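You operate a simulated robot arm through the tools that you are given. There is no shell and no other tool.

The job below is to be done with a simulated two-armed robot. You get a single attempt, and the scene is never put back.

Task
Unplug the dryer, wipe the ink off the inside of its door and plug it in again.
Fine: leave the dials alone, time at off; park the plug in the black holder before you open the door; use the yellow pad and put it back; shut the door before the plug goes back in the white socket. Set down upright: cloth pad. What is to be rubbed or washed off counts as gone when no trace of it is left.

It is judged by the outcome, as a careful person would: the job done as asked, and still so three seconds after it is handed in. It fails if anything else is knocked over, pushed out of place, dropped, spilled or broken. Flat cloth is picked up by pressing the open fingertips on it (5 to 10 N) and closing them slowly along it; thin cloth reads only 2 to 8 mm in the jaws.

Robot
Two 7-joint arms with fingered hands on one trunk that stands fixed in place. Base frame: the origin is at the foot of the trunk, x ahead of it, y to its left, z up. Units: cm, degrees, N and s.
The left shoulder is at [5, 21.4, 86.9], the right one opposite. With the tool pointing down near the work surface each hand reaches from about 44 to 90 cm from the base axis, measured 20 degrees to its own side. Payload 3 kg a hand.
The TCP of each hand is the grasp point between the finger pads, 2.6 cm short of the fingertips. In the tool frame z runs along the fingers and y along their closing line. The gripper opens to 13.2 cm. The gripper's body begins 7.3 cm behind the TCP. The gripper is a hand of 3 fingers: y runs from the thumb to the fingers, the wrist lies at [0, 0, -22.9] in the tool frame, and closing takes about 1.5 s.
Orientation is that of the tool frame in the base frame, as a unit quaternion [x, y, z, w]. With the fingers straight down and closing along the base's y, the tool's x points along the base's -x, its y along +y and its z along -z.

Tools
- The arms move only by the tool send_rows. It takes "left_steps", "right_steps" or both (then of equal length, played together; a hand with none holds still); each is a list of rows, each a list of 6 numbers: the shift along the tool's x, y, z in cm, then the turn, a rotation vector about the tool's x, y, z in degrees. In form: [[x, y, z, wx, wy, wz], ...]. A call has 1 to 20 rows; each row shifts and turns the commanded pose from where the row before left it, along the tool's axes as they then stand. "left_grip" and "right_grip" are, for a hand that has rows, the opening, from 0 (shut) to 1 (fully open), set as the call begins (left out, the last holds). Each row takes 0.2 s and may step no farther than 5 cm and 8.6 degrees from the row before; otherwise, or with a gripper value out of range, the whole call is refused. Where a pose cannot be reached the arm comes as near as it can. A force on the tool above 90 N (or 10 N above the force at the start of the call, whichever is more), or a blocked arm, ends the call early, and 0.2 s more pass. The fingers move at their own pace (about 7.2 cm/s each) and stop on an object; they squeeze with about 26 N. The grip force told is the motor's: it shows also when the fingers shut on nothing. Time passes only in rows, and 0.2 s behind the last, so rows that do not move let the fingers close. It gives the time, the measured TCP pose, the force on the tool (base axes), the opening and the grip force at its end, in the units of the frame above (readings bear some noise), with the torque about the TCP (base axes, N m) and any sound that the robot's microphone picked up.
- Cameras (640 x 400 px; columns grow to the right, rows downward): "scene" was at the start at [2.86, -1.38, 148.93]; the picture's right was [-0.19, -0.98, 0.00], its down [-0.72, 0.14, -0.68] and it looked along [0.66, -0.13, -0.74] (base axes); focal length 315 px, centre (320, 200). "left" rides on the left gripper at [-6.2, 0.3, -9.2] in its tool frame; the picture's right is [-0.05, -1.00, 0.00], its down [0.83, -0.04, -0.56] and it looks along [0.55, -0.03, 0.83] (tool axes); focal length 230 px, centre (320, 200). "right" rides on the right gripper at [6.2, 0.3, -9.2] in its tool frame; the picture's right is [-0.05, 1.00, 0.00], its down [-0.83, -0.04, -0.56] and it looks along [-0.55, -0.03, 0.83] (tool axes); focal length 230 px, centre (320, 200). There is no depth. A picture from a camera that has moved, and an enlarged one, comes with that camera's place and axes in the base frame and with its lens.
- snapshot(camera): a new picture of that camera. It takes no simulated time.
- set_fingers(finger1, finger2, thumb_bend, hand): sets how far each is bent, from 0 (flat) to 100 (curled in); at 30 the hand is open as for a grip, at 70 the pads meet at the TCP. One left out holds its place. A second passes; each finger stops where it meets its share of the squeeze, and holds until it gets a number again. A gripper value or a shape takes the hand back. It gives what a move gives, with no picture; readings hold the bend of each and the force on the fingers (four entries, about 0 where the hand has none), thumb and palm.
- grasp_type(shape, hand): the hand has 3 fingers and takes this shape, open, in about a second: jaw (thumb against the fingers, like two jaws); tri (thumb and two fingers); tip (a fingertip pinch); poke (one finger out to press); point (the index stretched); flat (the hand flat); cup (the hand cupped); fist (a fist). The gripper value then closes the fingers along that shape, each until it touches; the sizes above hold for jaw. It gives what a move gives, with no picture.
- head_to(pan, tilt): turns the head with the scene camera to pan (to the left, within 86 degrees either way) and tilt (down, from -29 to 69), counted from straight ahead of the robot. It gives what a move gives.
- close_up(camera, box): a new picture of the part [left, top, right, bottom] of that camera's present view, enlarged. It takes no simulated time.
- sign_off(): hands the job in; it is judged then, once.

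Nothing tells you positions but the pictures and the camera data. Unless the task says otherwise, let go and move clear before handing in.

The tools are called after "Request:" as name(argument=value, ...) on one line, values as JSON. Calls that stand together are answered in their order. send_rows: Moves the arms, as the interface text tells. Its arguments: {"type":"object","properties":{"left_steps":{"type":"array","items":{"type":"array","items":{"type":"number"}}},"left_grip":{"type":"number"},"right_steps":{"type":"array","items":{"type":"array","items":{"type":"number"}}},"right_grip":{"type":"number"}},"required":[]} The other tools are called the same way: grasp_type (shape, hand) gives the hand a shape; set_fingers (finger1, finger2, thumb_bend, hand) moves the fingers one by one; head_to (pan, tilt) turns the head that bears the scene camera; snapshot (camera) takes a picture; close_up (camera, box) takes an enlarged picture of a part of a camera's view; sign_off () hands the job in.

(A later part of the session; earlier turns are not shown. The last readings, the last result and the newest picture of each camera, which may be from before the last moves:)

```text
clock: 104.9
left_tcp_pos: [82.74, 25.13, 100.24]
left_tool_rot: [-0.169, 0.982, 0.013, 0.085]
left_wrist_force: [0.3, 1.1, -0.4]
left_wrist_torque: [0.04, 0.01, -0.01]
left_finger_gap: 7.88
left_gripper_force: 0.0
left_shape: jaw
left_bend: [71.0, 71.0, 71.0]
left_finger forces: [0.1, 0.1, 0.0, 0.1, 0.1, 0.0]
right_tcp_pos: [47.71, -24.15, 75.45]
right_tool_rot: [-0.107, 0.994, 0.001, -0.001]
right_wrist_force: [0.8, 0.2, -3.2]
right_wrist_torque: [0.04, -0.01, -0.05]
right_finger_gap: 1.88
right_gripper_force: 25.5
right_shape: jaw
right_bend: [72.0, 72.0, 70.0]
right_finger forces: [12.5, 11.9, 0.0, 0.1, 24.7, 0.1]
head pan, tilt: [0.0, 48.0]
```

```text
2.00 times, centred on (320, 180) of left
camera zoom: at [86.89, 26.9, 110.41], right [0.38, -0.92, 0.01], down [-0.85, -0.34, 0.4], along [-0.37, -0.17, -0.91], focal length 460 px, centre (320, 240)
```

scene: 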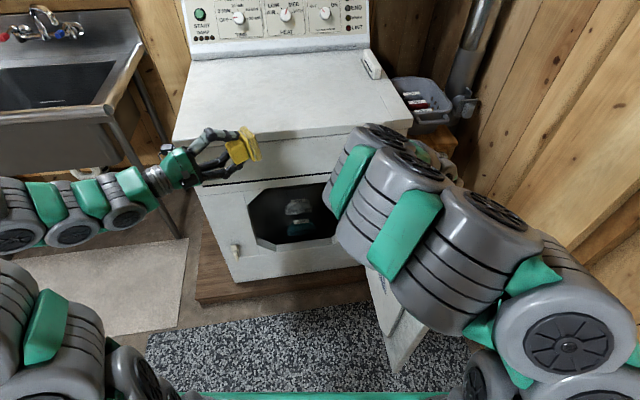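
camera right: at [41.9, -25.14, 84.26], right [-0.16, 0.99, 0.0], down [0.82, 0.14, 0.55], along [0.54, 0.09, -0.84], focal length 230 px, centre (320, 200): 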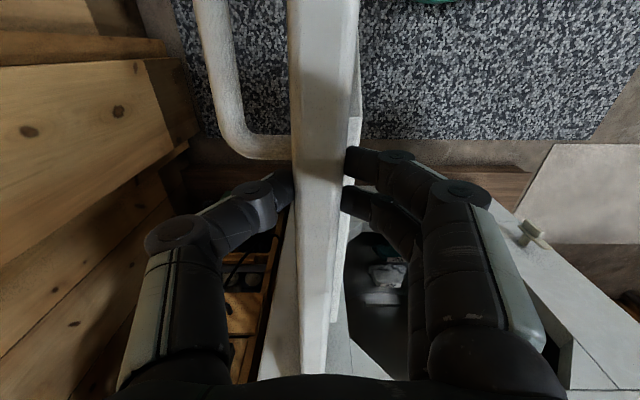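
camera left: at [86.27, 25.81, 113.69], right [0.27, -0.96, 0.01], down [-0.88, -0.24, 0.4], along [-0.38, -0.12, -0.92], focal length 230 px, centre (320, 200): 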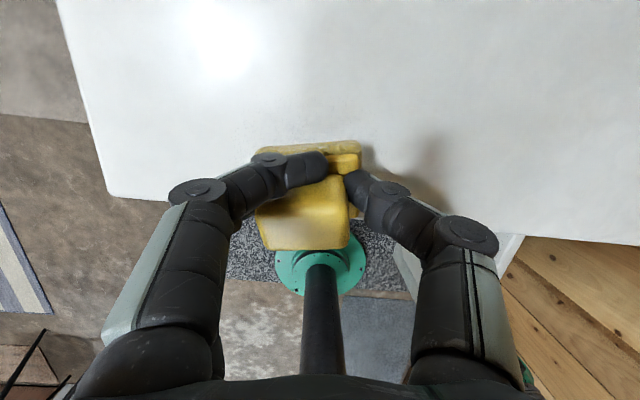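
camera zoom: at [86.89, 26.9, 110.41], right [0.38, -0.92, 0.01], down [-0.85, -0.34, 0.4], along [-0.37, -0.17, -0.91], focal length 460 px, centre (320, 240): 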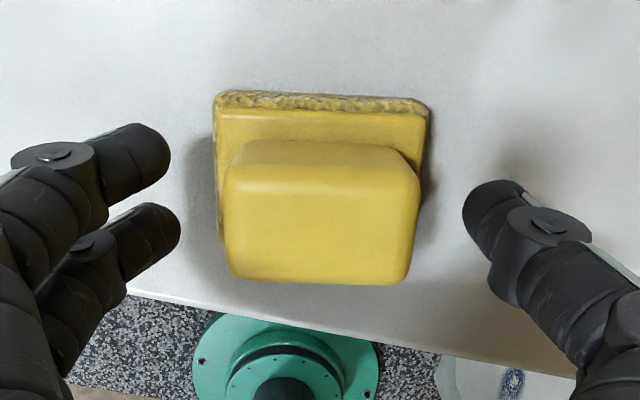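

Request:
send_rows(left_steps=[[0.25, 0, 0, 0, 0, 0], [0, 0, 0, 0, 0, 0], [0, 0, 0, 0, 0, 0], [0, 0, 0, 0, 0, 0], [0, 0, 0, 0, 0, 0], [0, 0, 0, 0, 0, 0], [0, 0, 0, 0, 0, 0]], left_grip=0.0)

Request:
close_up(camera="left", box=[200, 80, 440, 280])

```text
clock: 106.5
left_tcp_pos: [82.43, 24.91, 100.25]
left_tool_rot: [-0.17, 0.982, 0.012, 0.086]
left_wrist_force: [-0.4, 0.2, 0.5]
left_wrist_torque: [0.05, 0.0, -0.03]
left_finger_gap: 4.12
left_gripper_force: 25.9
left_shape: jaw
left_bend: [74.0, 73.0, 70.0]
left_finger forces: [11.7, 11.6, 0.0, 0.0, 23.4, 0.0]
right_tcp_pos: [47.8, -23.98, 75.6]
right_tool_rot: [-0.107, 0.994, 0.001, -0.003]
right_wrist_force: [1.4, 0.7, -2.1]
right_wrist_torque: [0.01, -0.02, -0.06]
right_finger_gap: 1.94
right_gripper_force: 26.2
right_shape: jaw
right_bend: [72.0, 72.0, 70.0]
right_finger forces: [12.5, 12.0, 0.0, 0.1, 24.7, 0.0]
head pan, tilt: [0.0, 48.0]
```

```text
2.00 times, centred on (320, 180) of left
camera zoom: at [86.67, 26.83, 110.36], right [0.38, -0.92, 0.01], down [-0.85, -0.34, 0.4], along [-0.37, -0.17, -0.91], focal length 460 px, centre (320, 240)
```

zoom: 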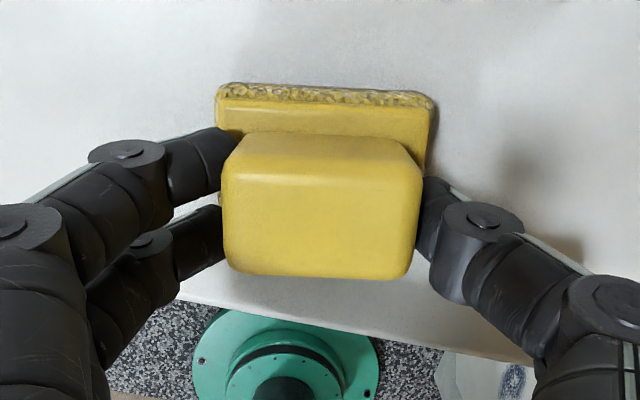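

Request:
send_rows(left_steps=[[-0.08, 0, -0.5, 0, 0, 0], [-0.17, 0, -1, 0, 0, 0], [-0.3, 0, -1.7, 0, 0, 0], [-0.3, 0, -1.7, 0, 0, 0], [0, 0, 0, 0, 0, 0]])

Request:
close_up(camera="left", box=[200, 80, 440, 280])

```text
clock: 107.7
left_tcp_pos: [82.52, 24.97, 105.18]
left_tool_rot: [-0.17, 0.982, 0.012, 0.085]
left_wrist_force: [0.0, 0.4, -0.5]
left_wrist_torque: [-0.02, 0.0, 0.03]
left_finger_gap: 4.13
left_gripper_force: 26.4
left_shape: jaw
left_bend: [74.0, 73.0, 70.0]
left_finger forces: [11.8, 11.5, 0.0, 0.0, 23.4, 0.1]
right_tcp_pos: [47.76, -24.11, 75.46]
right_tool_rot: [-0.107, 0.994, 0.001, -0.002]
right_wrist_force: [0.9, -0.1, -3.4]
right_wrist_torque: [0.02, -0.02, -0.08]
right_finger_gap: 1.91
right_gripper_force: 26.7
right_shape: jaw
right_bend: [72.0, 72.0, 70.0]
right_finger forces: [12.5, 12.0, 0.0, 0.0, 24.7, 0.0]
head pan, tilt: [0.0, 48.0]
```

```text
2.00 times, centred on (320, 180) of left
camera zoom: at [86.67, 26.87, 115.36], right [0.38, -0.92, 0.01], down [-0.85, -0.34, 0.4], along [-0.37, -0.17, -0.91], focal length 460 px, centre (320, 240)
```

zoom: 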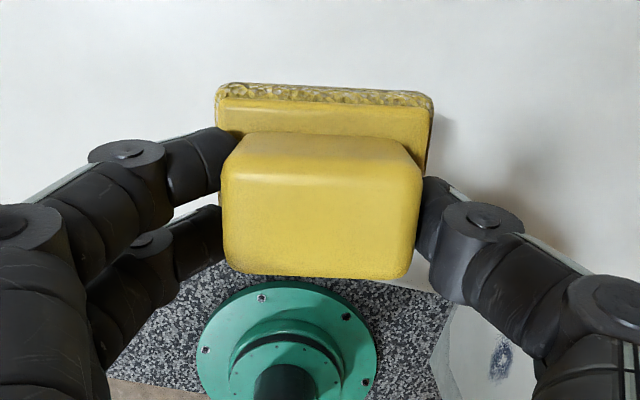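

The grip is now balanced and solid. I'll carry the pad back off the dryer top and lower it in front, then turn it toward the door.

Request:
send_rows(left_steps=[[1, 0, -0.2, 0, 0, 0], [2, 0.1, -0.4, 0, 0, 0], [2.9, 0.1, -0.5, 0, 0, 0], [2.9, 0.1, -0.5, 0, 0, 0], [2.9, 0.1, -0.5, 0, 0, 0], [2.9, 0.1, -0.5, 0, 0, 0], [2.9, 0.1, -0.5, 0, 0, 0], [2.9, 0.1, -0.5, 0, 0, 0], [2.9, 0.1, -0.5, 0, 0, 0], [2.9, 0.1, -0.5, 0, 0, 0], [2, 0.1, -0.3, 0, 0, 0], [0.5, 0, 2, 0, 0, 0], [0.49, 0, 2.8, 1.25, 0, 7.1], [0.49, 0, 2.8, 0, 0, 0], [0.49, 0, 2.8, 0, 0, 0], [0.49, 0, 2.8, 0, 0, 0], [0.3, 0, 2, 0, 0, 0]])

Request:
send_rows(left_steps=[[0, 0, 0, 4.93, 0, -0.87], [0, 0, 0, 4.93, 0, -0.87], [0, 0, 0, 4.93, 0, -0.87], [0, 0, 0, 4.93, 0, -0.87], [0, 0, 0, 4.93, 0, -0.87], [0, 0, 0, 4.93, 0, -0.87], [0, 0, 0, 4.93, 0, -0.87], [0, 0, 0, 4.93, 0, -0.87], [0, 0, 0, 4.93, 0, -0.87]])

Request:
snapshot(camera="left")

Request:
snapshot(camera="scene")

```text
clock: 111.3
left_tcp_pos: [55.28, 16.32, 89.82]
left_tool_rot: [-0.106, 0.99, 0.006, 0.087]
left_wrist_force: [-0.2, -0.4, -0.9]
left_wrist_torque: [-0.02, 0.03, -0.01]
left_finger_gap: 4.1
left_gripper_force: 25.3
left_shape: jaw
left_bend: [74.0, 73.0, 70.0]
left_finger forces: [11.7, 11.6, 0.1, 0.1, 23.3, 0.0]
right_tcp_pos: [47.66, -24.13, 75.59]
right_tool_rot: [-0.107, 0.994, 0.001, -0.002]
right_wrist_force: [0.6, 0.7, -1.7]
right_wrist_torque: [0.05, 0.01, -0.11]
right_finger_gap: 1.94
right_gripper_force: 25.9
right_shape: jaw
right_bend: [72.0, 72.0, 70.0]
right_finger forces: [12.5, 12.0, 0.0, 0.0, 25.0, 0.1]
head pan, tilt: [0.0, 48.0]
```

```text
clock: 113.3
left_tcp_pos: [55.08, 16.19, 89.73]
left_tool_rot: [-0.132, 0.91, -0.374, 0.12]
left_wrist_force: [0.0, -0.1, 0.7]
left_wrist_torque: [0.0, 0.01, -0.01]
left_finger_gap: 4.06
left_gripper_force: 26.3
left_shape: jaw
left_bend: [73.0, 73.0, 70.0]
left_finger forces: [12.1, 11.5, 0.0, 0.0, 23.2, 0.0]
right_tcp_pos: [47.77, -24.07, 75.55]
right_tool_rot: [-0.107, 0.994, 0.0, -0.001]
right_wrist_force: [0.1, -0.5, -1.3]
right_wrist_torque: [0.01, 0.03, -0.07]
right_finger_gap: 1.95
right_gripper_force: 25.8
right_shape: jaw
right_bend: [72.0, 72.0, 70.0]
right_finger forces: [12.6, 12.1, 0.0, 0.1, 24.9, 0.0]
head pan, tilt: [0.0, 48.0]
```

```text
taken
camera left: at [57.92, 24.43, 96.72], right [0.2, -0.67, 0.72], down [-0.95, 0.06, 0.31], along [-0.25, -0.74, -0.62], focal length 230 px, centre (320, 200)
```

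left: 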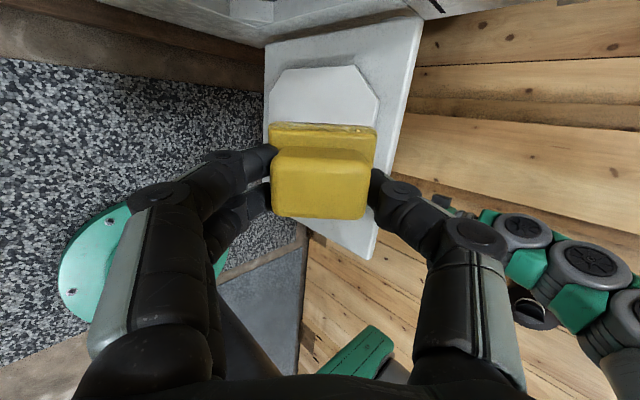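

```text
taken
```

scene: 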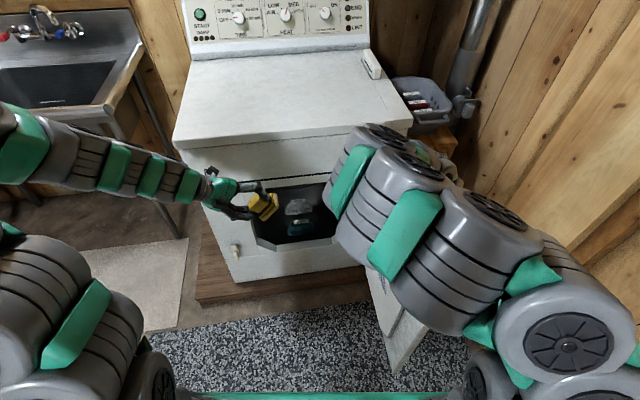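

Request:
send_rows(left_steps=[[0, 0, 0, 4.93, 0, -0.87], [0, 0, 0, 4.93, 0, -0.87], [0, 0, 0, 4.93, 0, -0.87], [0, 0, 0, 4.93, 0, -0.87], [0, 0, 0, 4.93, 0, -0.87], [0, 0, 0, 4.93, 0, -0.87], [0, 0, 0, 4.93, 0, -0.87], [0, 0, 0, 4.93, 0, -0.87], [0, 0, 0, 4.93, 0, -0.87]])

Request:
snapshot(camera="left")

Request:
snapshot(camera="scene")

```text
clock: 115.3
left_tcp_pos: [55.01, 16.16, 89.72]
left_tool_rot: [0.138, -0.69, 0.697, -0.137]
left_wrist_force: [-0.6, 0.5, -1.2]
left_wrist_torque: [0.02, -0.02, 0.04]
left_finger_gap: 4.08
left_gripper_force: 26.3
left_shape: jaw
left_bend: [73.0, 73.0, 70.0]
left_finger forces: [12.3, 11.5, 0.0, 0.1, 23.2, 0.0]
right_tcp_pos: [47.77, -24.06, 75.58]
right_tool_rot: [-0.107, 0.994, 0.0, -0.001]
right_wrist_force: [0.3, -0.2, -1.9]
right_wrist_torque: [0.02, 0.0, -0.09]
right_finger_gap: 1.93
right_gripper_force: 25.5
right_shape: jaw
right_bend: [72.0, 72.0, 70.0]
right_finger forces: [12.6, 12.1, 0.1, 0.1, 24.7, 0.0]
head pan, tilt: [0.0, 48.0]
```

```text
taken
camera left: at [57.35, 27.07, 89.38], right [0.05, 0.03, 1.0], down [-0.98, 0.2, 0.04], along [-0.2, -0.98, 0.04], focal length 230 px, centre (320, 200)
```

left: 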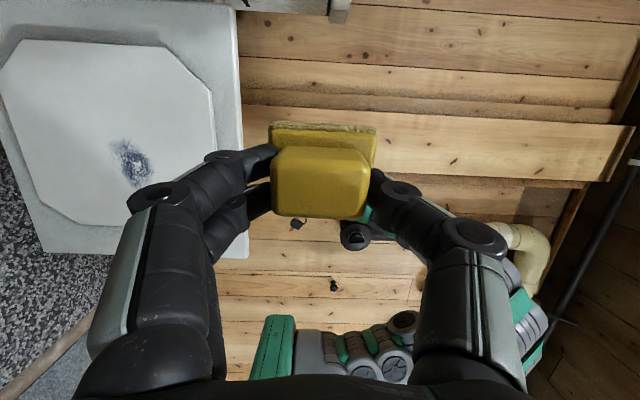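

```text
taken
```

scene: 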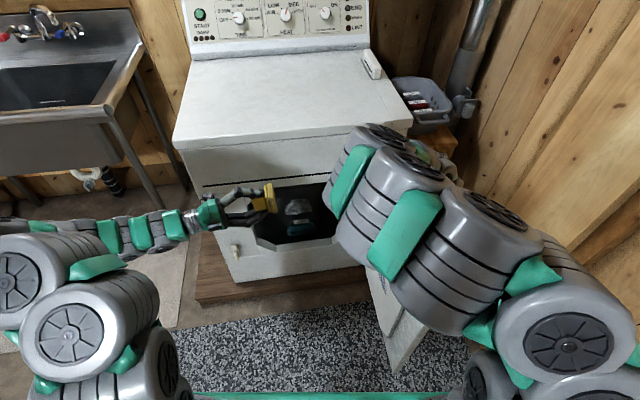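

Request:
close_up(camera="left", box=[0, 20, 260, 270])

Request:
close_up(camera="left", box=[90, 120, 170, 200])

Request:
close_up(camera="left", box=[240, 100, 400, 240])

```text
1.60 times, centred on (130, 145) of left
camera zoom: at [57.35, 27.07, 89.38], right [0.05, 0.03, 1.0], down [-0.98, 0.2, 0.04], along [-0.2, -0.98, 0.04], focal length 368 px, centre (624, 288)
```

zoom: 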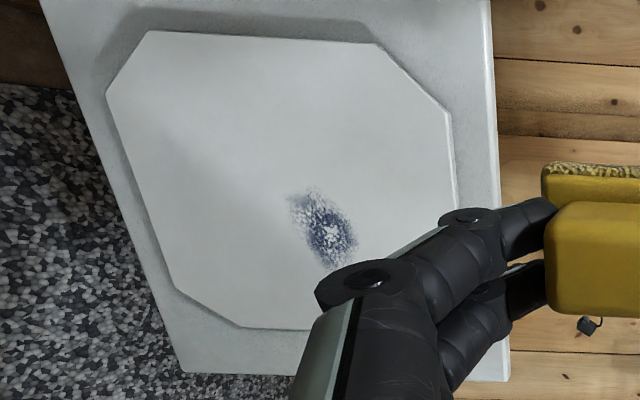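

```text
5.00 times, centred on (130, 160) of left
camera zoom: at [57.35, 27.07, 89.38], right [0.05, 0.03, 1.0], down [-0.98, 0.2, 0.04], along [-0.2, -0.98, 0.04], focal length 1150 px, centre (1270, 400)
```

zoom: 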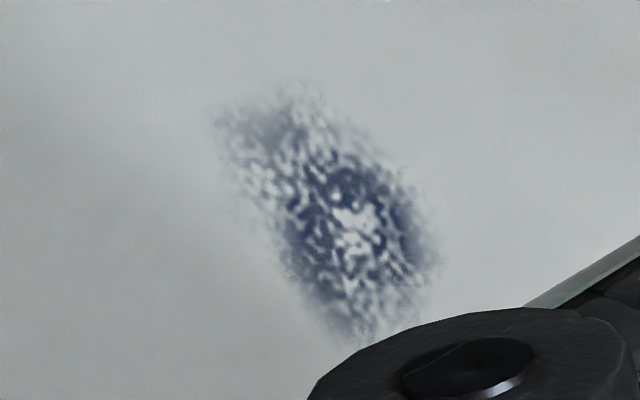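

```text
2.86 times, centred on (320, 170) of left
camera zoom: at [57.35, 27.07, 89.38], right [0.05, 0.03, 1.0], down [-0.98, 0.2, 0.04], along [-0.2, -0.98, 0.04], focal length 657 px, centre (320, 286)
```

zoom: 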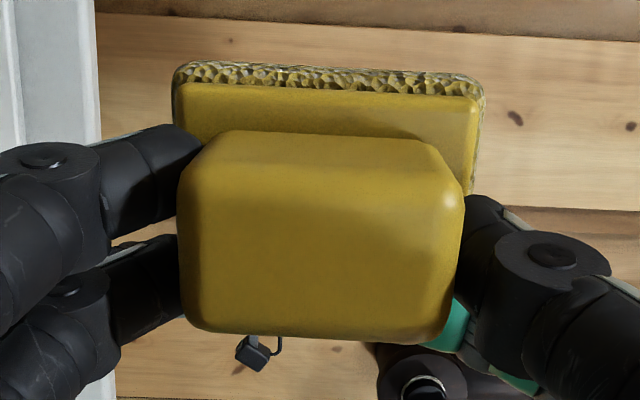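

Request:
send_rows(left_steps=[[0, 2, 0, 0, 0, 0], [0, 3.7, 0, 0, 0, 0], [0, 4, 0, 0, 0, 0], [0, 4, 0, 0, 0, 0], [0, 4, 0, 0, 0, 0], [0, 4, 0, 0, 0, 0], [0, 4, 0, 0, 0, 0], [0, 4, 0, 0, 0, 0], [0, 4, 0, 0, 0, 0], [0, 3, 0, 0, 0, 0], [0, 2, 0, 0, 0, 0]])

Request:
send_rows(left_steps=[[0.8, 0, 1.5, 0, 0, 0], [1.5, 0, 2.8, 0, 0, 0], [1.5, 0, 2.8, 0, 0, 0], [1.5, 0, 2.8, 0, 0, 0], [1.5, 0, 2.8, 0, 0, 0], [1.5, 0, 2.8, 0, 0, 0]])

Request:
snapshot(camera="left")

Request:
snapshot(camera="scene")

```text
clock: 117.7
left_tcp_pos: [55.23, 15.84, 52.03]
left_tool_rot: [0.137, -0.692, 0.696, -0.138]
left_wrist_force: [0.7, -0.8, 0.0]
left_wrist_torque: [0.02, 0.02, 0.05]
left_finger_gap: 4.02
left_gripper_force: 26.2
left_shape: jaw
left_bend: [74.0, 74.0, 70.0]
left_finger forces: [12.4, 12.0, 0.0, 0.1, 23.6, 0.0]
left hand out of reach, approached as far as the arm can: row 11
right_tcp_pos: [47.78, -24.07, 75.51]
right_tool_rot: [-0.108, 0.994, 0.001, -0.002]
right_wrist_force: [-0.6, 1.5, 0.6]
right_wrist_torque: [0.06, 0.06, -0.08]
right_finger_gap: 1.92
right_gripper_force: 25.7
right_shape: jaw
right_bend: [72.0, 72.0, 70.0]
right_finger forces: [13.3, 12.8, 0.1, 0.0, 24.7, 0.0]
head pan, tilt: [0.0, 48.0]
```

```text
clock: 119.1
left_tcp_pos: [53.54, -1.47, 52.21]
left_tool_rot: [0.138, -0.691, 0.696, -0.136]
left_wrist_force: [0.0, -0.1, -0.9]
left_wrist_torque: [0.08, -0.01, -0.02]
left_finger_gap: 4.03
left_gripper_force: 25.5
left_shape: jaw
left_bend: [74.0, 74.0, 70.0]
left_finger forces: [12.3, 11.9, 0.0, 0.1, 23.6, 0.1]
right_tcp_pos: [47.69, -24.06, 75.63]
right_tool_rot: [-0.108, 0.994, 0.001, -0.002]
right_wrist_force: [1.6, -1.6, -1.2]
right_wrist_torque: [0.03, -0.02, -0.06]
right_finger_gap: 1.91
right_gripper_force: 26.4
right_shape: jaw
right_bend: [72.0, 72.0, 70.0]
right_finger forces: [12.6, 12.1, 0.1, 0.1, 25.4, 0.0]
head pan, tilt: [0.0, 48.0]
```

```text
taken
camera left: at [55.72, 9.43, 51.83], right [0.05, 0.03, 1.0], down [-0.98, 0.2, 0.04], along [-0.19, -0.98, 0.04], focal length 230 px, centre (320, 200)
```

left: 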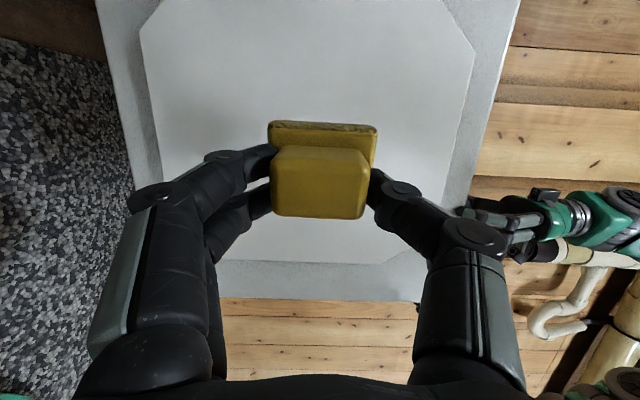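

```text
taken
```

scene: 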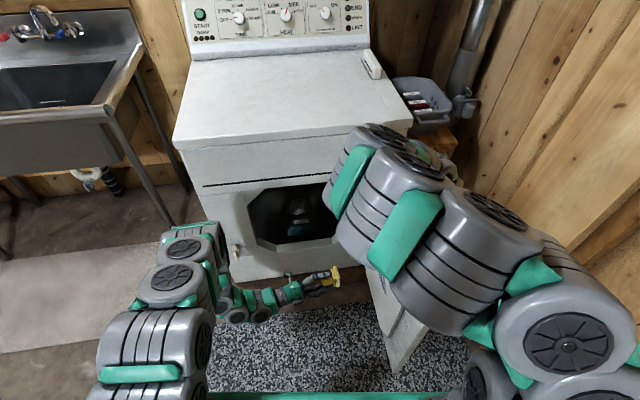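

Request:
send_rows(left_steps=[[1.37, 0.33, 2.43, 0, 0, 0], [1.37, 0.33, 2.43, 0, 0, 0], [1.37, 0.33, 2.43, 0, 0, 0], [1.37, 0.33, 2.43, 0, 0, 0]])

Request:
snapshot(camera="left")

Request:
snapshot(camera="right")

```text
clock: 120.1
left_tcp_pos: [51.82, -12.59, 51.26]
left_tool_rot: [0.138, -0.692, 0.695, -0.137]
left_wrist_force: [-0.1, 0.4, -0.6]
left_wrist_torque: [0.02, -0.01, 0.02]
left_finger_gap: 4.03
left_gripper_force: 26.1
left_shape: jaw
left_bend: [74.0, 74.0, 70.0]
left_finger forces: [12.4, 11.7, 0.1, 0.0, 23.6, 0.0]
right_tcp_pos: [47.78, -24.03, 75.57]
right_tool_rot: [-0.107, 0.994, 0.0, -0.001]
right_wrist_force: [0.0, -0.2, -0.9]
right_wrist_torque: [0.0, 0.01, -0.08]
right_finger_gap: 1.93
right_gripper_force: 26.0
right_shape: jaw
right_bend: [72.0, 72.0, 70.0]
right_finger forces: [12.8, 12.2, 0.1, 0.1, 25.4, 0.1]
head pan, tilt: [0.0, 48.0]
```

```text
taken
camera left: at [54.06, -1.78, 50.86], right [0.05, 0.03, 1.0], down [-0.98, 0.2, 0.04], along [-0.2, -0.98, 0.04], focal length 230 px, centre (320, 200)
```

left: 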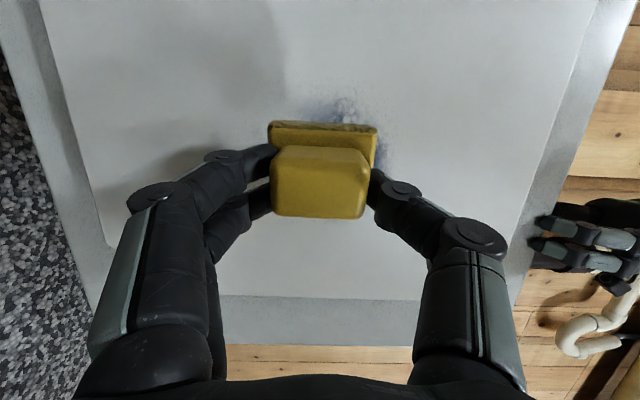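

```text
taken
camera right: at [41.66, -25.09, 84.8], right [-0.16, 0.99, 0.0], down [0.82, 0.13, 0.55], along [0.54, 0.09, -0.83], focal length 230 px, centre (320, 200)
```

right: 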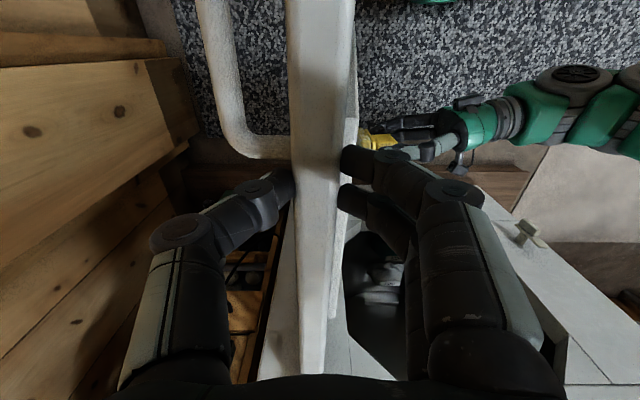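

Request:
send_rows(left_steps=[[0.13, 0, 0.74, 0, 0, 0], [0.09, 0, 0.5, 0, 0, 0], [0.09, 0, 0.5, 0, 0, 0]])

Request:
close_up(camera="left", box=[200, 60, 460, 240])

Request:
close_up(camera="right", box=[280, 80, 480, 220])

```text
clock: 120.9
left_tcp_pos: [52.28, -14.29, 51.03]
left_tool_rot: [0.137, -0.691, 0.696, -0.137]
left_wrist_force: [-0.1, 0.0, -0.2]
left_wrist_torque: [0.0, -0.03, -0.05]
left_finger_gap: 4.03
left_gripper_force: 26.3
left_shape: jaw
left_bend: [74.0, 74.0, 70.0]
left_finger forces: [12.4, 11.8, 0.0, 0.0, 23.6, 0.1]
right_tcp_pos: [47.74, -24.01, 75.51]
right_tool_rot: [-0.106, 0.994, 0.001, -0.002]
right_wrist_force: [-0.3, -1.0, -1.3]
right_wrist_torque: [-0.02, -0.01, -0.07]
right_finger_gap: 1.94
right_gripper_force: 25.5
right_shape: jaw
right_bend: [72.0, 72.0, 70.0]
right_finger forces: [12.6, 12.1, 0.0, 0.0, 25.3, 0.1]
head pan, tilt: [0.0, 48.0]
```

```text
2.22 times, centred on (330, 150) of left
camera zoom: at [54.58, -3.42, 50.73], right [0.05, 0.03, 1.0], down [-0.98, 0.2, 0.04], along [-0.2, -0.98, 0.04], focal length 511 px, centre (298, 311)
```

zoom: 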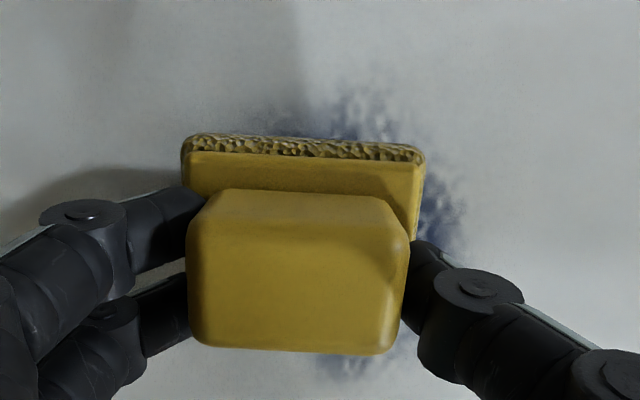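

```text
2.86 times, centred on (380, 150) of right
camera zoom: at [41.66, -25.09, 84.8], right [-0.16, 0.99, 0.0], down [0.82, 0.13, 0.55], along [0.54, 0.09, -0.83], focal length 657 px, centre (149, 343)
```

zoom: 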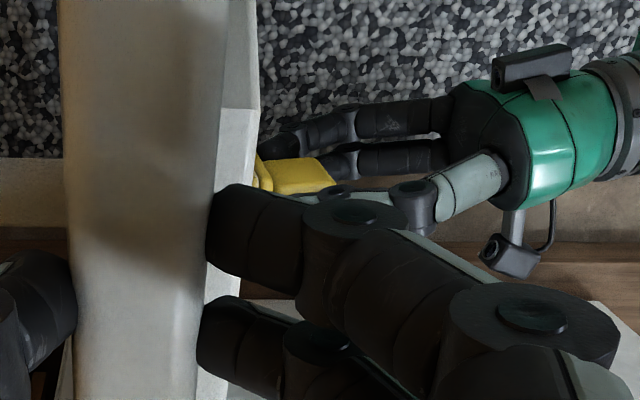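

Request:
send_rows(left_steps=[[0.07, -0.5, 0.4, 0, 0, 0], [0.07, -0.5, 0.4, 0, 0, 0], [0.05, -0.3, 0.3, 0, 0, 0]])

```text
clock: 121.7
left_tcp_pos: [52.71, -15.34, 52.31]
left_tool_rot: [0.138, -0.691, 0.696, -0.136]
left_wrist_force: [-0.3, 0.5, -0.4]
left_wrist_torque: [0.01, 0.0, 0.01]
left_finger_gap: 4.04
left_gripper_force: 26.4
left_shape: jaw
left_bend: [74.0, 74.0, 70.0]
left_finger forces: [12.6, 11.8, 0.1, 0.0, 23.5, 0.1]
right_tcp_pos: [47.72, -24.07, 75.59]
right_tool_rot: [-0.107, 0.994, 0.001, -0.001]
right_wrist_force: [-0.5, -0.7, -1.7]
right_wrist_torque: [-0.01, 0.0, -0.04]
right_finger_gap: 1.9
right_gripper_force: 25.9
right_shape: jaw
right_bend: [72.0, 72.0, 70.0]
right_finger forces: [12.8, 12.2, 0.1, 0.0, 25.2, 0.0]
head pan, tilt: [0.0, 48.0]
```

Request:
send_rows(left_steps=[[0.06, 0, 0.35, 0, 0, 0], [0.06, 0, 0.35, 0, 0, 0]])

Request:
close_up(camera="left", box=[200, 60, 460, 240])

Request:
close_up(camera="right", box=[340, 110, 400, 160])

```text
clock: 122.3
left_tcp_pos: [52.79, -15.96, 52.38]
left_tool_rot: [0.139, -0.691, 0.696, -0.138]
left_wrist_force: [1.7, 18.0, 0.9]
left_wrist_torque: [0.49, 0.02, -0.15]
left_finger_gap: 4.12
left_gripper_force: 26.1
left_shape: jaw
left_bend: [74.0, 75.0, 70.0]
left_finger forces: [11.4, 25.8, 0.0, 0.0, 28.1, 0.0]
right_tcp_pos: [47.73, -24.1, 75.44]
right_tool_rot: [-0.108, 0.994, 0.0, -0.002]
right_wrist_force: [3.6, -14.8, -3.2]
right_wrist_torque: [-0.35, -0.09, 0.02]
right_finger_gap: 2.03
right_gripper_force: 26.3
right_shape: jaw
right_bend: [72.0, 72.0, 70.0]
right_finger forces: [8.7, 8.3, 0.0, 0.0, 32.0, 0.0]
head pan, tilt: [0.0, 48.0]
```

```text
2.22 times, centred on (330, 150) of left
camera zoom: at [55.0, -5.14, 51.98], right [0.05, 0.03, 1.0], down [-0.98, 0.19, 0.04], along [-0.19, -0.98, 0.04], focal length 511 px, centre (298, 311)
```

zoom: 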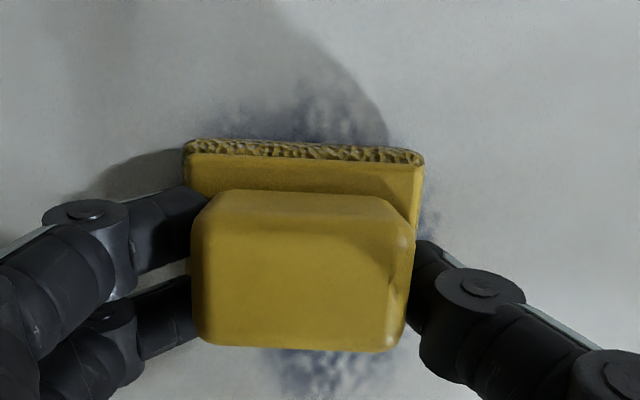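

```text
8.00 times, centred on (370, 135) of right
camera zoom: at [41.65, -25.16, 84.81], right [-0.16, 0.99, 0.0], down [0.82, 0.14, 0.55], along [0.54, 0.09, -0.83], focal length 1841 px, centre (-80, 720)
```

zoom: 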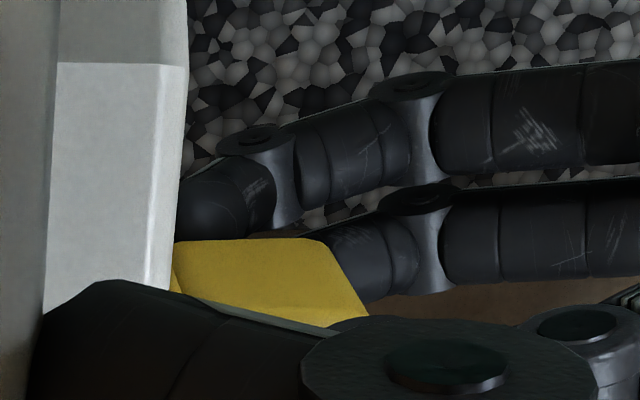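

Contact made (18 N). I'll now rub back and forth over the ink with the pad.

Request:
send_rows(left_steps=[[-1.0, 0, 0.1, 0, 0, 0], [-0.99, 0, 0.17, 0, 0, 0], [-0.99, 0, 0.17, 0, 0, 0], [-0.99, 0, 0.17, 0, 0, 0], [-0.99, 0, 0.17, 0, 0, 0]])

Request:
close_up(camera="left", box=[200, 60, 460, 240])

```text
clock: 123.5
left_tcp_pos: [57.59, -14.82, 52.4]
left_tool_rot: [0.138, -0.691, 0.697, -0.136]
left_wrist_force: [-0.6, -0.3, -0.9]
left_wrist_torque: [0.01, -0.01, -0.03]
left_finger_gap: 4.04
left_gripper_force: 25.9
left_shape: jaw
left_bend: [74.0, 74.0, 70.0]
left_finger forces: [13.2, 13.4, 0.1, 0.0, 24.7, 0.1]
right_tcp_pos: [47.73, -24.0, 75.51]
right_tool_rot: [-0.107, 0.994, 0.0, 0.0]
right_wrist_force: [-1.5, -1.1, -1.6]
right_wrist_torque: [-0.05, 0.01, -0.07]
right_finger_gap: 1.98
right_gripper_force: 26.1
right_shape: jaw
right_bend: [72.0, 72.0, 70.0]
right_finger forces: [12.5, 11.8, 0.1, 0.1, 25.0, 0.0]
head pan, tilt: [0.0, 48.0]
```

```text
2.22 times, centred on (330, 150) of left
camera zoom: at [59.86, -4.02, 51.99], right [0.05, 0.03, 1.0], down [-0.98, 0.2, 0.04], along [-0.2, -0.98, 0.04], focal length 511 px, centre (298, 311)
```

zoom: 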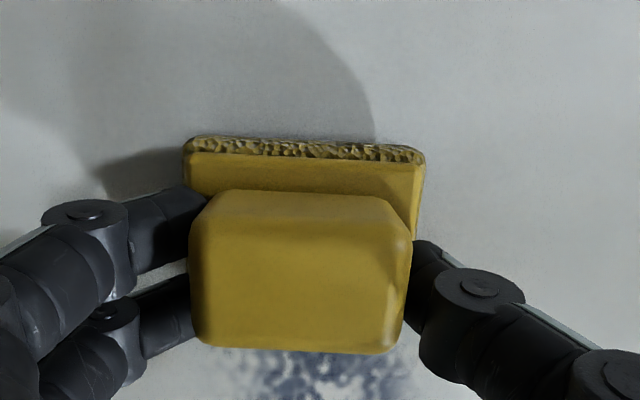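

Request:
send_rows(left_steps=[[0.04, 0, 0.25, 0, 0, 0], [0.04, 0, 0.25, 0, 0, 0]])

Request:
send_rows(left_steps=[[0.03, 0, 0.2, 0, 0, 0]])

```text
clock: 124.1
left_tcp_pos: [57.92, -15.18, 52.45]
left_tool_rot: [0.139, -0.691, 0.696, -0.138]
left_wrist_force: [-0.6, 19.5, 2.3]
left_wrist_torque: [0.5, 0.01, -0.2]
left_finger_gap: 4.17
left_gripper_force: 26.4
left_shape: jaw
left_bend: [74.0, 76.0, 70.0]
left_finger forces: [10.9, 29.1, 0.1, 0.0, 28.5, 0.0]
right_tcp_pos: [47.74, -24.12, 75.66]
right_tool_rot: [-0.107, 0.994, 0.0, -0.001]
right_wrist_force: [0.9, -13.2, -3.2]
right_wrist_torque: [-0.33, -0.06, -0.04]
right_finger_gap: 2.03
right_gripper_force: 26.4
right_shape: jaw
right_bend: [72.0, 72.0, 70.0]
right_finger forces: [9.2, 8.7, 0.0, 0.0, 31.5, 0.0]
head pan, tilt: [0.0, 48.0]
```

```text
clock: 124.5
left_tcp_pos: [57.95, -15.55, 52.28]
left_tool_rot: [0.139, -0.69, 0.697, -0.138]
left_wrist_force: [1.4, 27.1, 2.0]
left_wrist_torque: [0.62, -0.03, -0.17]
left_finger_gap: 4.16
left_gripper_force: 25.7
left_shape: jaw
left_bend: [74.0, 77.0, 70.0]
left_finger forces: [11.3, 34.4, 0.0, 0.0, 28.9, 0.1]
right_tcp_pos: [47.72, -24.0, 75.49]
right_tool_rot: [-0.107, 0.994, -0.001, -0.003]
right_wrist_force: [0.0, -18.2, -2.4]
right_wrist_torque: [-0.51, -0.11, -0.01]
right_finger_gap: 2.08
right_gripper_force: 26.1
right_shape: jaw
right_bend: [72.0, 72.0, 70.0]
right_finger forces: [7.8, 7.4, 0.0, 0.1, 33.7, 0.0]
head pan, tilt: [0.0, 48.0]
```

Request:
send_rows(left_steps=[[-0.1, 0, -0.6, 0, 0, 0], [0, 0, 0, -2.5, 3.8, 0.4], [0.03, 0, 0.25, 0, 0, 0], [0, 0, 0, 0, 0, 0]])

```text
clock: 125.5
left_tcp_pos: [57.66, -15.21, 52.32]
left_tool_rot: [-0.115, 0.711, -0.684, 0.112]
left_wrist_force: [-3.4, 7.7, 2.2]
left_wrist_torque: [-0.21, -0.05, -0.07]
left_finger_gap: 4.06
left_gripper_force: 26.3
left_shape: jaw
left_bend: [74.0, 74.0, 70.0]
left_finger forces: [12.6, 13.2, 0.0, 0.1, 27.1, 0.1]
right_tcp_pos: [47.78, -24.11, 75.45]
right_tool_rot: [-0.108, 0.994, 0.0, -0.002]
right_wrist_force: [-1.8, -5.2, -1.4]
right_wrist_torque: [-0.14, -0.04, -0.05]
right_finger_gap: 2.03
right_gripper_force: 26.3
right_shape: jaw
right_bend: [72.0, 72.0, 70.0]
right_finger forces: [11.3, 10.9, 0.1, 0.1, 26.6, 0.1]
head pan, tilt: [0.0, 48.0]
```

Request:
send_rows(left_steps=[[0.02, 0, 0.1, 1.2, 0, -0.2], [0.98, 0, -0.17, 0, 0, 0], [0.98, 0, -0.17, 0, 0, 0], [0.98, 0, -0.17, 0, 0, 0], [0.98, 0, -0.17, 0, 0, 0], [0.98, 0, -0.17, 0, 0, 0]])

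Request:
close_up(camera="left", box=[200, 60, 460, 240])

```text
clock: 126.9
left_tcp_pos: [52.86, -16.12, 52.38]
left_tool_rot: [-0.116, 0.703, -0.692, 0.113]
left_wrist_force: [3.4, 19.6, -1.1]
left_wrist_torque: [0.4, -0.08, 0.03]
left_finger_gap: 4.12
left_gripper_force: 26.0
left_shape: jaw
left_bend: [74.0, 75.0, 70.0]
left_finger forces: [12.8, 25.0, 0.0, 0.1, 26.4, 0.0]
right_tcp_pos: [47.69, -24.06, 75.57]
right_tool_rot: [-0.107, 0.994, 0.0, -0.003]
right_wrist_force: [0.0, -15.9, -1.0]
right_wrist_torque: [-0.42, -0.04, -0.02]
right_finger_gap: 2.04
right_gripper_force: 26.3
right_shape: jaw
right_bend: [72.0, 72.0, 70.0]
right_finger forces: [8.6, 8.2, 0.0, 0.0, 32.6, 0.1]
head pan, tilt: [0.0, 48.0]
```

```text
2.22 times, centred on (330, 150) of left
camera zoom: at [55.71, -5.43, 52.21], right [0.06, 0.0, 1.0], down [-0.96, 0.26, 0.05], along [-0.26, -0.97, 0.02], focal length 511 px, centre (298, 311)
```

zoom: 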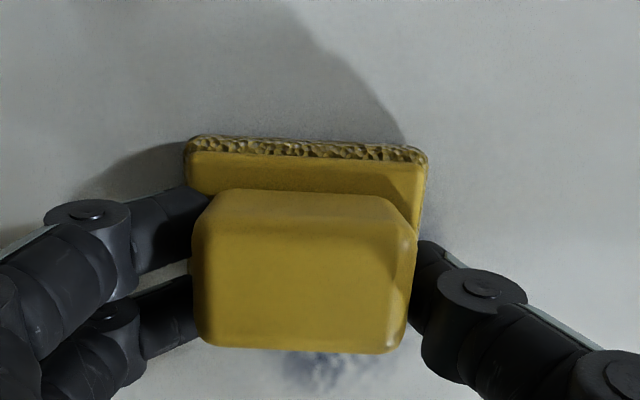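

Request:
send_rows(left_steps=[[0.97, 0, -0.22, -0.6, 0, 0.1], [0.98, 0, -0.17, 0, 0, 0], [0.98, 0, -0.17, 0, 0, 0], [0.98, 0, -0.17, 0, 0, 0], [0.98, 0, -0.17, 0, 0, 0], [0, -1, 0, 0, 0, 0], [0, -1, 0, 0, 0, 0], [0, -1, 0, 0, 0, 0]])

Request:
close_up(camera="left", box=[200, 60, 460, 240])

```text
clock: 128.7
left_tcp_pos: [47.78, -16.96, 55.26]
left_tool_rot: [-0.116, 0.707, -0.689, 0.112]
left_wrist_force: [-1.2, 18.7, -9.0]
left_wrist_torque: [0.56, 0.0, -0.05]
left_finger_gap: 4.16
left_gripper_force: 25.9
left_shape: jaw
left_bend: [74.0, 75.0, 71.0]
left_finger forces: [15.1, 29.2, 0.0, 0.1, 22.3, 0.0]
right_tcp_pos: [47.81, -24.08, 75.58]
right_tool_rot: [-0.107, 0.994, 0.0, -0.002]
right_wrist_force: [1.1, -17.6, 0.0]
right_wrist_torque: [-0.47, -0.04, -0.08]
right_finger_gap: 2.1
right_gripper_force: 26.2
right_shape: jaw
right_bend: [72.0, 72.0, 70.0]
right_finger forces: [8.2, 7.7, 0.0, 0.0, 33.6, 0.0]
head pan, tilt: [0.0, 48.0]
```

```text
2.22 times, centred on (330, 150) of left
camera zoom: at [50.77, -6.25, 55.24], right [0.06, -0.01, 1.0], down [-0.96, 0.26, 0.06], along [-0.26, -0.97, 0.01], focal length 511 px, centre (298, 311)
```

zoom: 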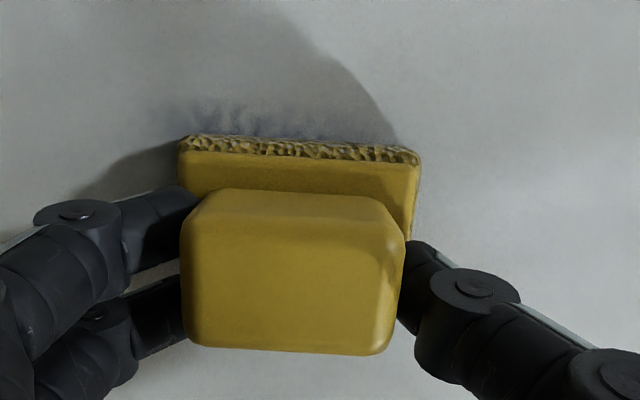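

Request:
send_rows(left_steps=[[-0.98, 0, 0.13, 0, 0, 0], [-0.98, 0, 0.17, 0, 0, 0], [-0.98, 0, 0.17, 0, 0, 0], [-0.98, 0, 0.17, 0, 0, 0], [-0.98, 0, 0.17, 0, 0, 0], [-0.98, 0, 0.17, 0, 0, 0], [-0.98, 0, 0.17, 0, 0, 0], [-0.98, 0, 0.17, 0, 0, 0], [-0.98, 0, 0.17, 0, 0, 0], [-0.98, 0, 0.17, 0, 0, 0], [-0.98, 0, 0.17, 0, 0, 0]])

Request:
close_up(camera="left", box=[160, 60, 480, 300])

```text
clock: 131.1
left_tcp_pos: [58.81, -15.18, 55.26]
left_tool_rot: [-0.115, 0.707, -0.689, 0.114]
left_wrist_force: [-7.0, 8.7, 1.4]
left_wrist_torque: [0.2, 0.11, -0.19]
left_finger_gap: 4.14
left_gripper_force: 25.5
left_shape: jaw
left_bend: [74.0, 75.0, 70.0]
left_finger forces: [12.7, 21.9, 0.0, 0.0, 26.4, 0.0]
right_tcp_pos: [47.68, -23.99, 75.44]
right_tool_rot: [-0.107, 0.994, 0.002, -0.002]
right_wrist_force: [-1.3, -4.0, -2.2]
right_wrist_torque: [-0.17, -0.01, -0.1]
right_finger_gap: 2.04
right_gripper_force: 26.2
right_shape: jaw
right_bend: [72.0, 72.0, 70.0]
right_finger forces: [11.3, 10.8, 0.0, 0.0, 26.8, 0.0]
head pan, tilt: [0.0, 48.0]
```

```text
1.67 times, centred on (320, 180) of left
camera zoom: at [61.72, -4.47, 55.18], right [0.06, -0.01, 1.0], down [-0.96, 0.26, 0.06], along [-0.26, -0.97, 0.01], focal length 384 px, centre (320, 233)
```

zoom: 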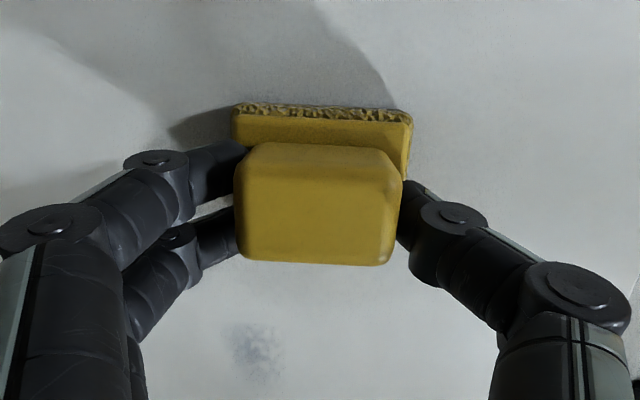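

Request:
send_rows(left_steps=[[0, 1, 0.05, -0.8, 0, 0.1], [0, 1, 0.05, 0, 0, 0], [0, 1, 0, 0, 0, 0], [0.98, 0, -0.17, 0, 0, 0], [0.98, 0, -0.17, 0, 0, 0], [0.98, 0, -0.17, 0, 0, 0], [0.98, 0, -0.17, 0, 0, 0], [0.98, 0, -0.17, 0, 0, 0], [0.98, 0, -0.17, 0, 0, 0], [0.98, 0, -0.17, 0, 0, 0], [0.98, 0, -0.17, 0, 0, 0], [0.98, 0, -0.17, 0, 0, 0], [0.98, 0, -0.17, 0, 0, 0], [0.98, 0, -0.17, 0, 0, 0], [0.98, 0, -0.17, 0, 0, 0], [0.98, 0, -0.17, 0, 0, 0]])

Request:
close_up(camera="left", box=[160, 60, 480, 300])

```text
clock: 134.5
left_tcp_pos: [45.83, -17.03, 52.36]
left_tool_rot: [-0.114, 0.712, -0.684, 0.112]
left_wrist_force: [2.0, 12.2, 0.0]
left_wrist_torque: [0.07, 0.0, 0.0]
left_finger_gap: 4.14
left_gripper_force: 25.9
left_shape: jaw
left_bend: [74.0, 75.0, 71.0]
left_finger forces: [13.4, 19.8, 0.0, 0.1, 25.9, 0.0]
right_tcp_pos: [47.72, -24.02, 75.6]
right_tool_rot: [-0.106, 0.994, 0.0, -0.002]
right_wrist_force: [1.5, -14.5, -0.6]
right_wrist_torque: [-0.35, -0.04, -0.06]
right_finger_gap: 2.08
right_gripper_force: 25.4
right_shape: jaw
right_bend: [72.0, 72.0, 70.0]
right_finger forces: [9.1, 8.8, 0.0, 0.0, 32.2, 0.0]
head pan, tilt: [0.0, 48.0]
```

```text
1.67 times, centred on (320, 180) of left
camera zoom: at [48.86, -6.46, 52.47], right [0.06, -0.02, 1.0], down [-0.96, 0.26, 0.06], along [-0.26, -0.97, -0.01], focal length 384 px, centre (320, 233)
```

zoom: 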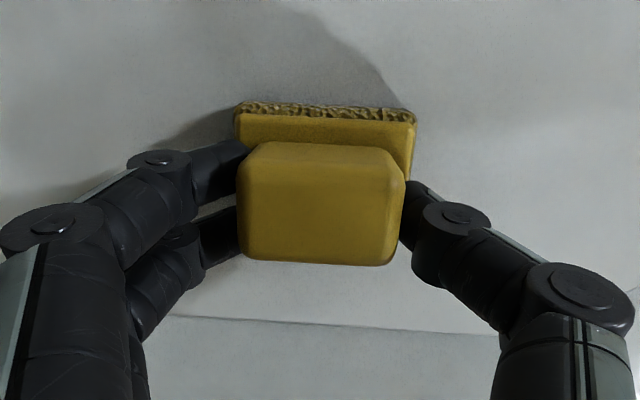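

Request:
send_rows(left_steps=[[-0.98, 0, 0.17, 0, 0, 0], [-0.98, 0, 0.17, 0, 0, 0], [-0.98, 0, 0.17, 0, 0, 0], [-0.98, 0, 0.17, 0, 0, 0], [-0.98, 0, 0.17, 0, 0, 0], [-0.98, 0, 0.17, 0, 0, 0], [-0.98, 0, 0.17, 0, 0, 0], [-0.98, 0, 0.17, 0, 0, 0], [-0.98, 0, 0.17, 0, 0, 0], [-0.98, 0, 0.17, 0, 0, 0], [-0.98, 0, 0.17, 0, 0, 0], [-0.98, 0, 0.17, 0, 0, 0], [-0.98, 0, 0.17, 0, 0, 0], [0, 1, 0, 0, 0, 0], [0, 1, 0, 0, 0, 0], [0, 1, 0, 0, 0, 0]])

Request:
close_up(camera="left", box=[160, 60, 480, 300])

```text
clock: 137.9
left_tcp_pos: [58.63, -15.18, 50.38]
left_tool_rot: [-0.115, 0.712, -0.683, 0.113]
left_wrist_force: [-0.5, 1.6, -0.1]
left_wrist_torque: [0.02, 0.07, -0.05]
left_finger_gap: 4.15
left_gripper_force: 26.2
left_shape: jaw
left_bend: [74.0, 74.0, 71.0]
left_finger forces: [12.9, 14.9, 0.0, 0.0, 25.3, 0.1]
left hand out of reach, approached as far as the arm can: row 16
right_tcp_pos: [47.81, -23.93, 75.54]
right_tool_rot: [-0.107, 0.994, 0.001, -0.002]
right_wrist_force: [-1.3, -1.2, -1.6]
right_wrist_torque: [-0.06, -0.01, -0.08]
right_finger_gap: 2.05
right_gripper_force: 26.1
right_shape: jaw
right_bend: [72.0, 72.0, 70.0]
right_finger forces: [12.5, 11.8, 0.1, 0.0, 25.5, 0.0]
head pan, tilt: [0.0, 48.0]
```

```text
1.67 times, centred on (320, 180) of left
camera zoom: at [61.56, -4.43, 50.51], right [0.06, -0.02, 1.0], down [-0.96, 0.26, 0.06], along [-0.26, -0.97, -0.01], focal length 384 px, centre (320, 233)
```

zoom: 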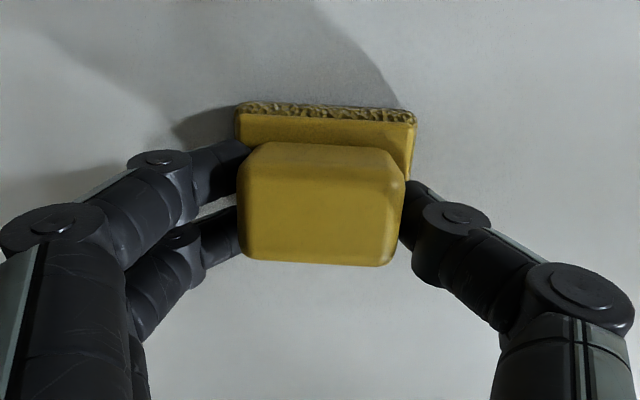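

Request:
send_rows(left_steps=[[0.03, 0, 0.15, 0, 0, 0], [0.98, 0, -0.17, 0, 0, 0], [0.98, 0, -0.17, 0, 0, 0], [0.98, 0, -0.17, 0, 0, 0], [0.98, 0, -0.18, 0, 0, 0], [0.98, 0, -0.18, 0, 0, 0], [0.98, 0, -0.18, 0, 0, 0], [0.98, 0, -0.18, 0, 0, 0], [0.98, 0, -0.18, 0, 0, 0], [0.98, 0, -0.18, 0, 0, 0], [0.98, 0, -0.18, 0, 0, 0], [0, -1, 0, 0, 0, 0], [0, -1, 0, 0, 0, 0], [0, -1, 0, 0, 0, 0], [0, -1, 0, 0, 0, 0], [0, -1, 0, 0, 0, 0]])

Request:
close_up(camera="left", box=[160, 60, 480, 300])

```text
clock: 141.3
left_tcp_pos: [48.62, -16.8, 55.58]
left_tool_rot: [-0.116, 0.712, -0.683, 0.112]
left_wrist_force: [-3.4, 18.2, -8.8]
left_wrist_torque: [0.6, 0.01, -0.18]
left_finger_gap: 4.16
left_gripper_force: 26.0
left_shape: jaw
left_bend: [73.0, 75.0, 71.0]
left_finger forces: [15.0, 28.4, 0.0, 0.0, 22.4, 0.1]
right_tcp_pos: [47.72, -23.99, 75.48]
right_tool_rot: [-0.107, 0.994, 0.0, -0.002]
right_wrist_force: [0.6, -16.4, -0.1]
right_wrist_torque: [-0.4, -0.08, -0.09]
right_finger_gap: 2.08
right_gripper_force: 25.7
right_shape: jaw
right_bend: [72.0, 72.0, 70.0]
right_finger forces: [8.7, 8.2, 0.0, 0.1, 33.1, 0.0]
head pan, tilt: [0.0, 48.0]
```

```text
1.67 times, centred on (320, 180) of left
camera zoom: at [51.68, -6.18, 55.55], right [0.06, -0.02, 1.0], down [-0.96, 0.26, 0.07], along [-0.26, -0.97, -0.01], focal length 384 px, centre (320, 233)
```

zoom: 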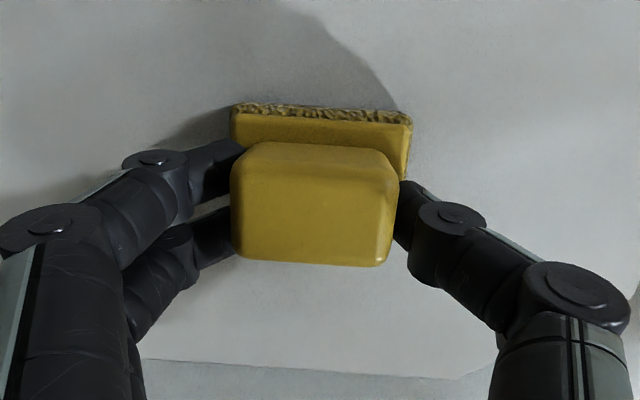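

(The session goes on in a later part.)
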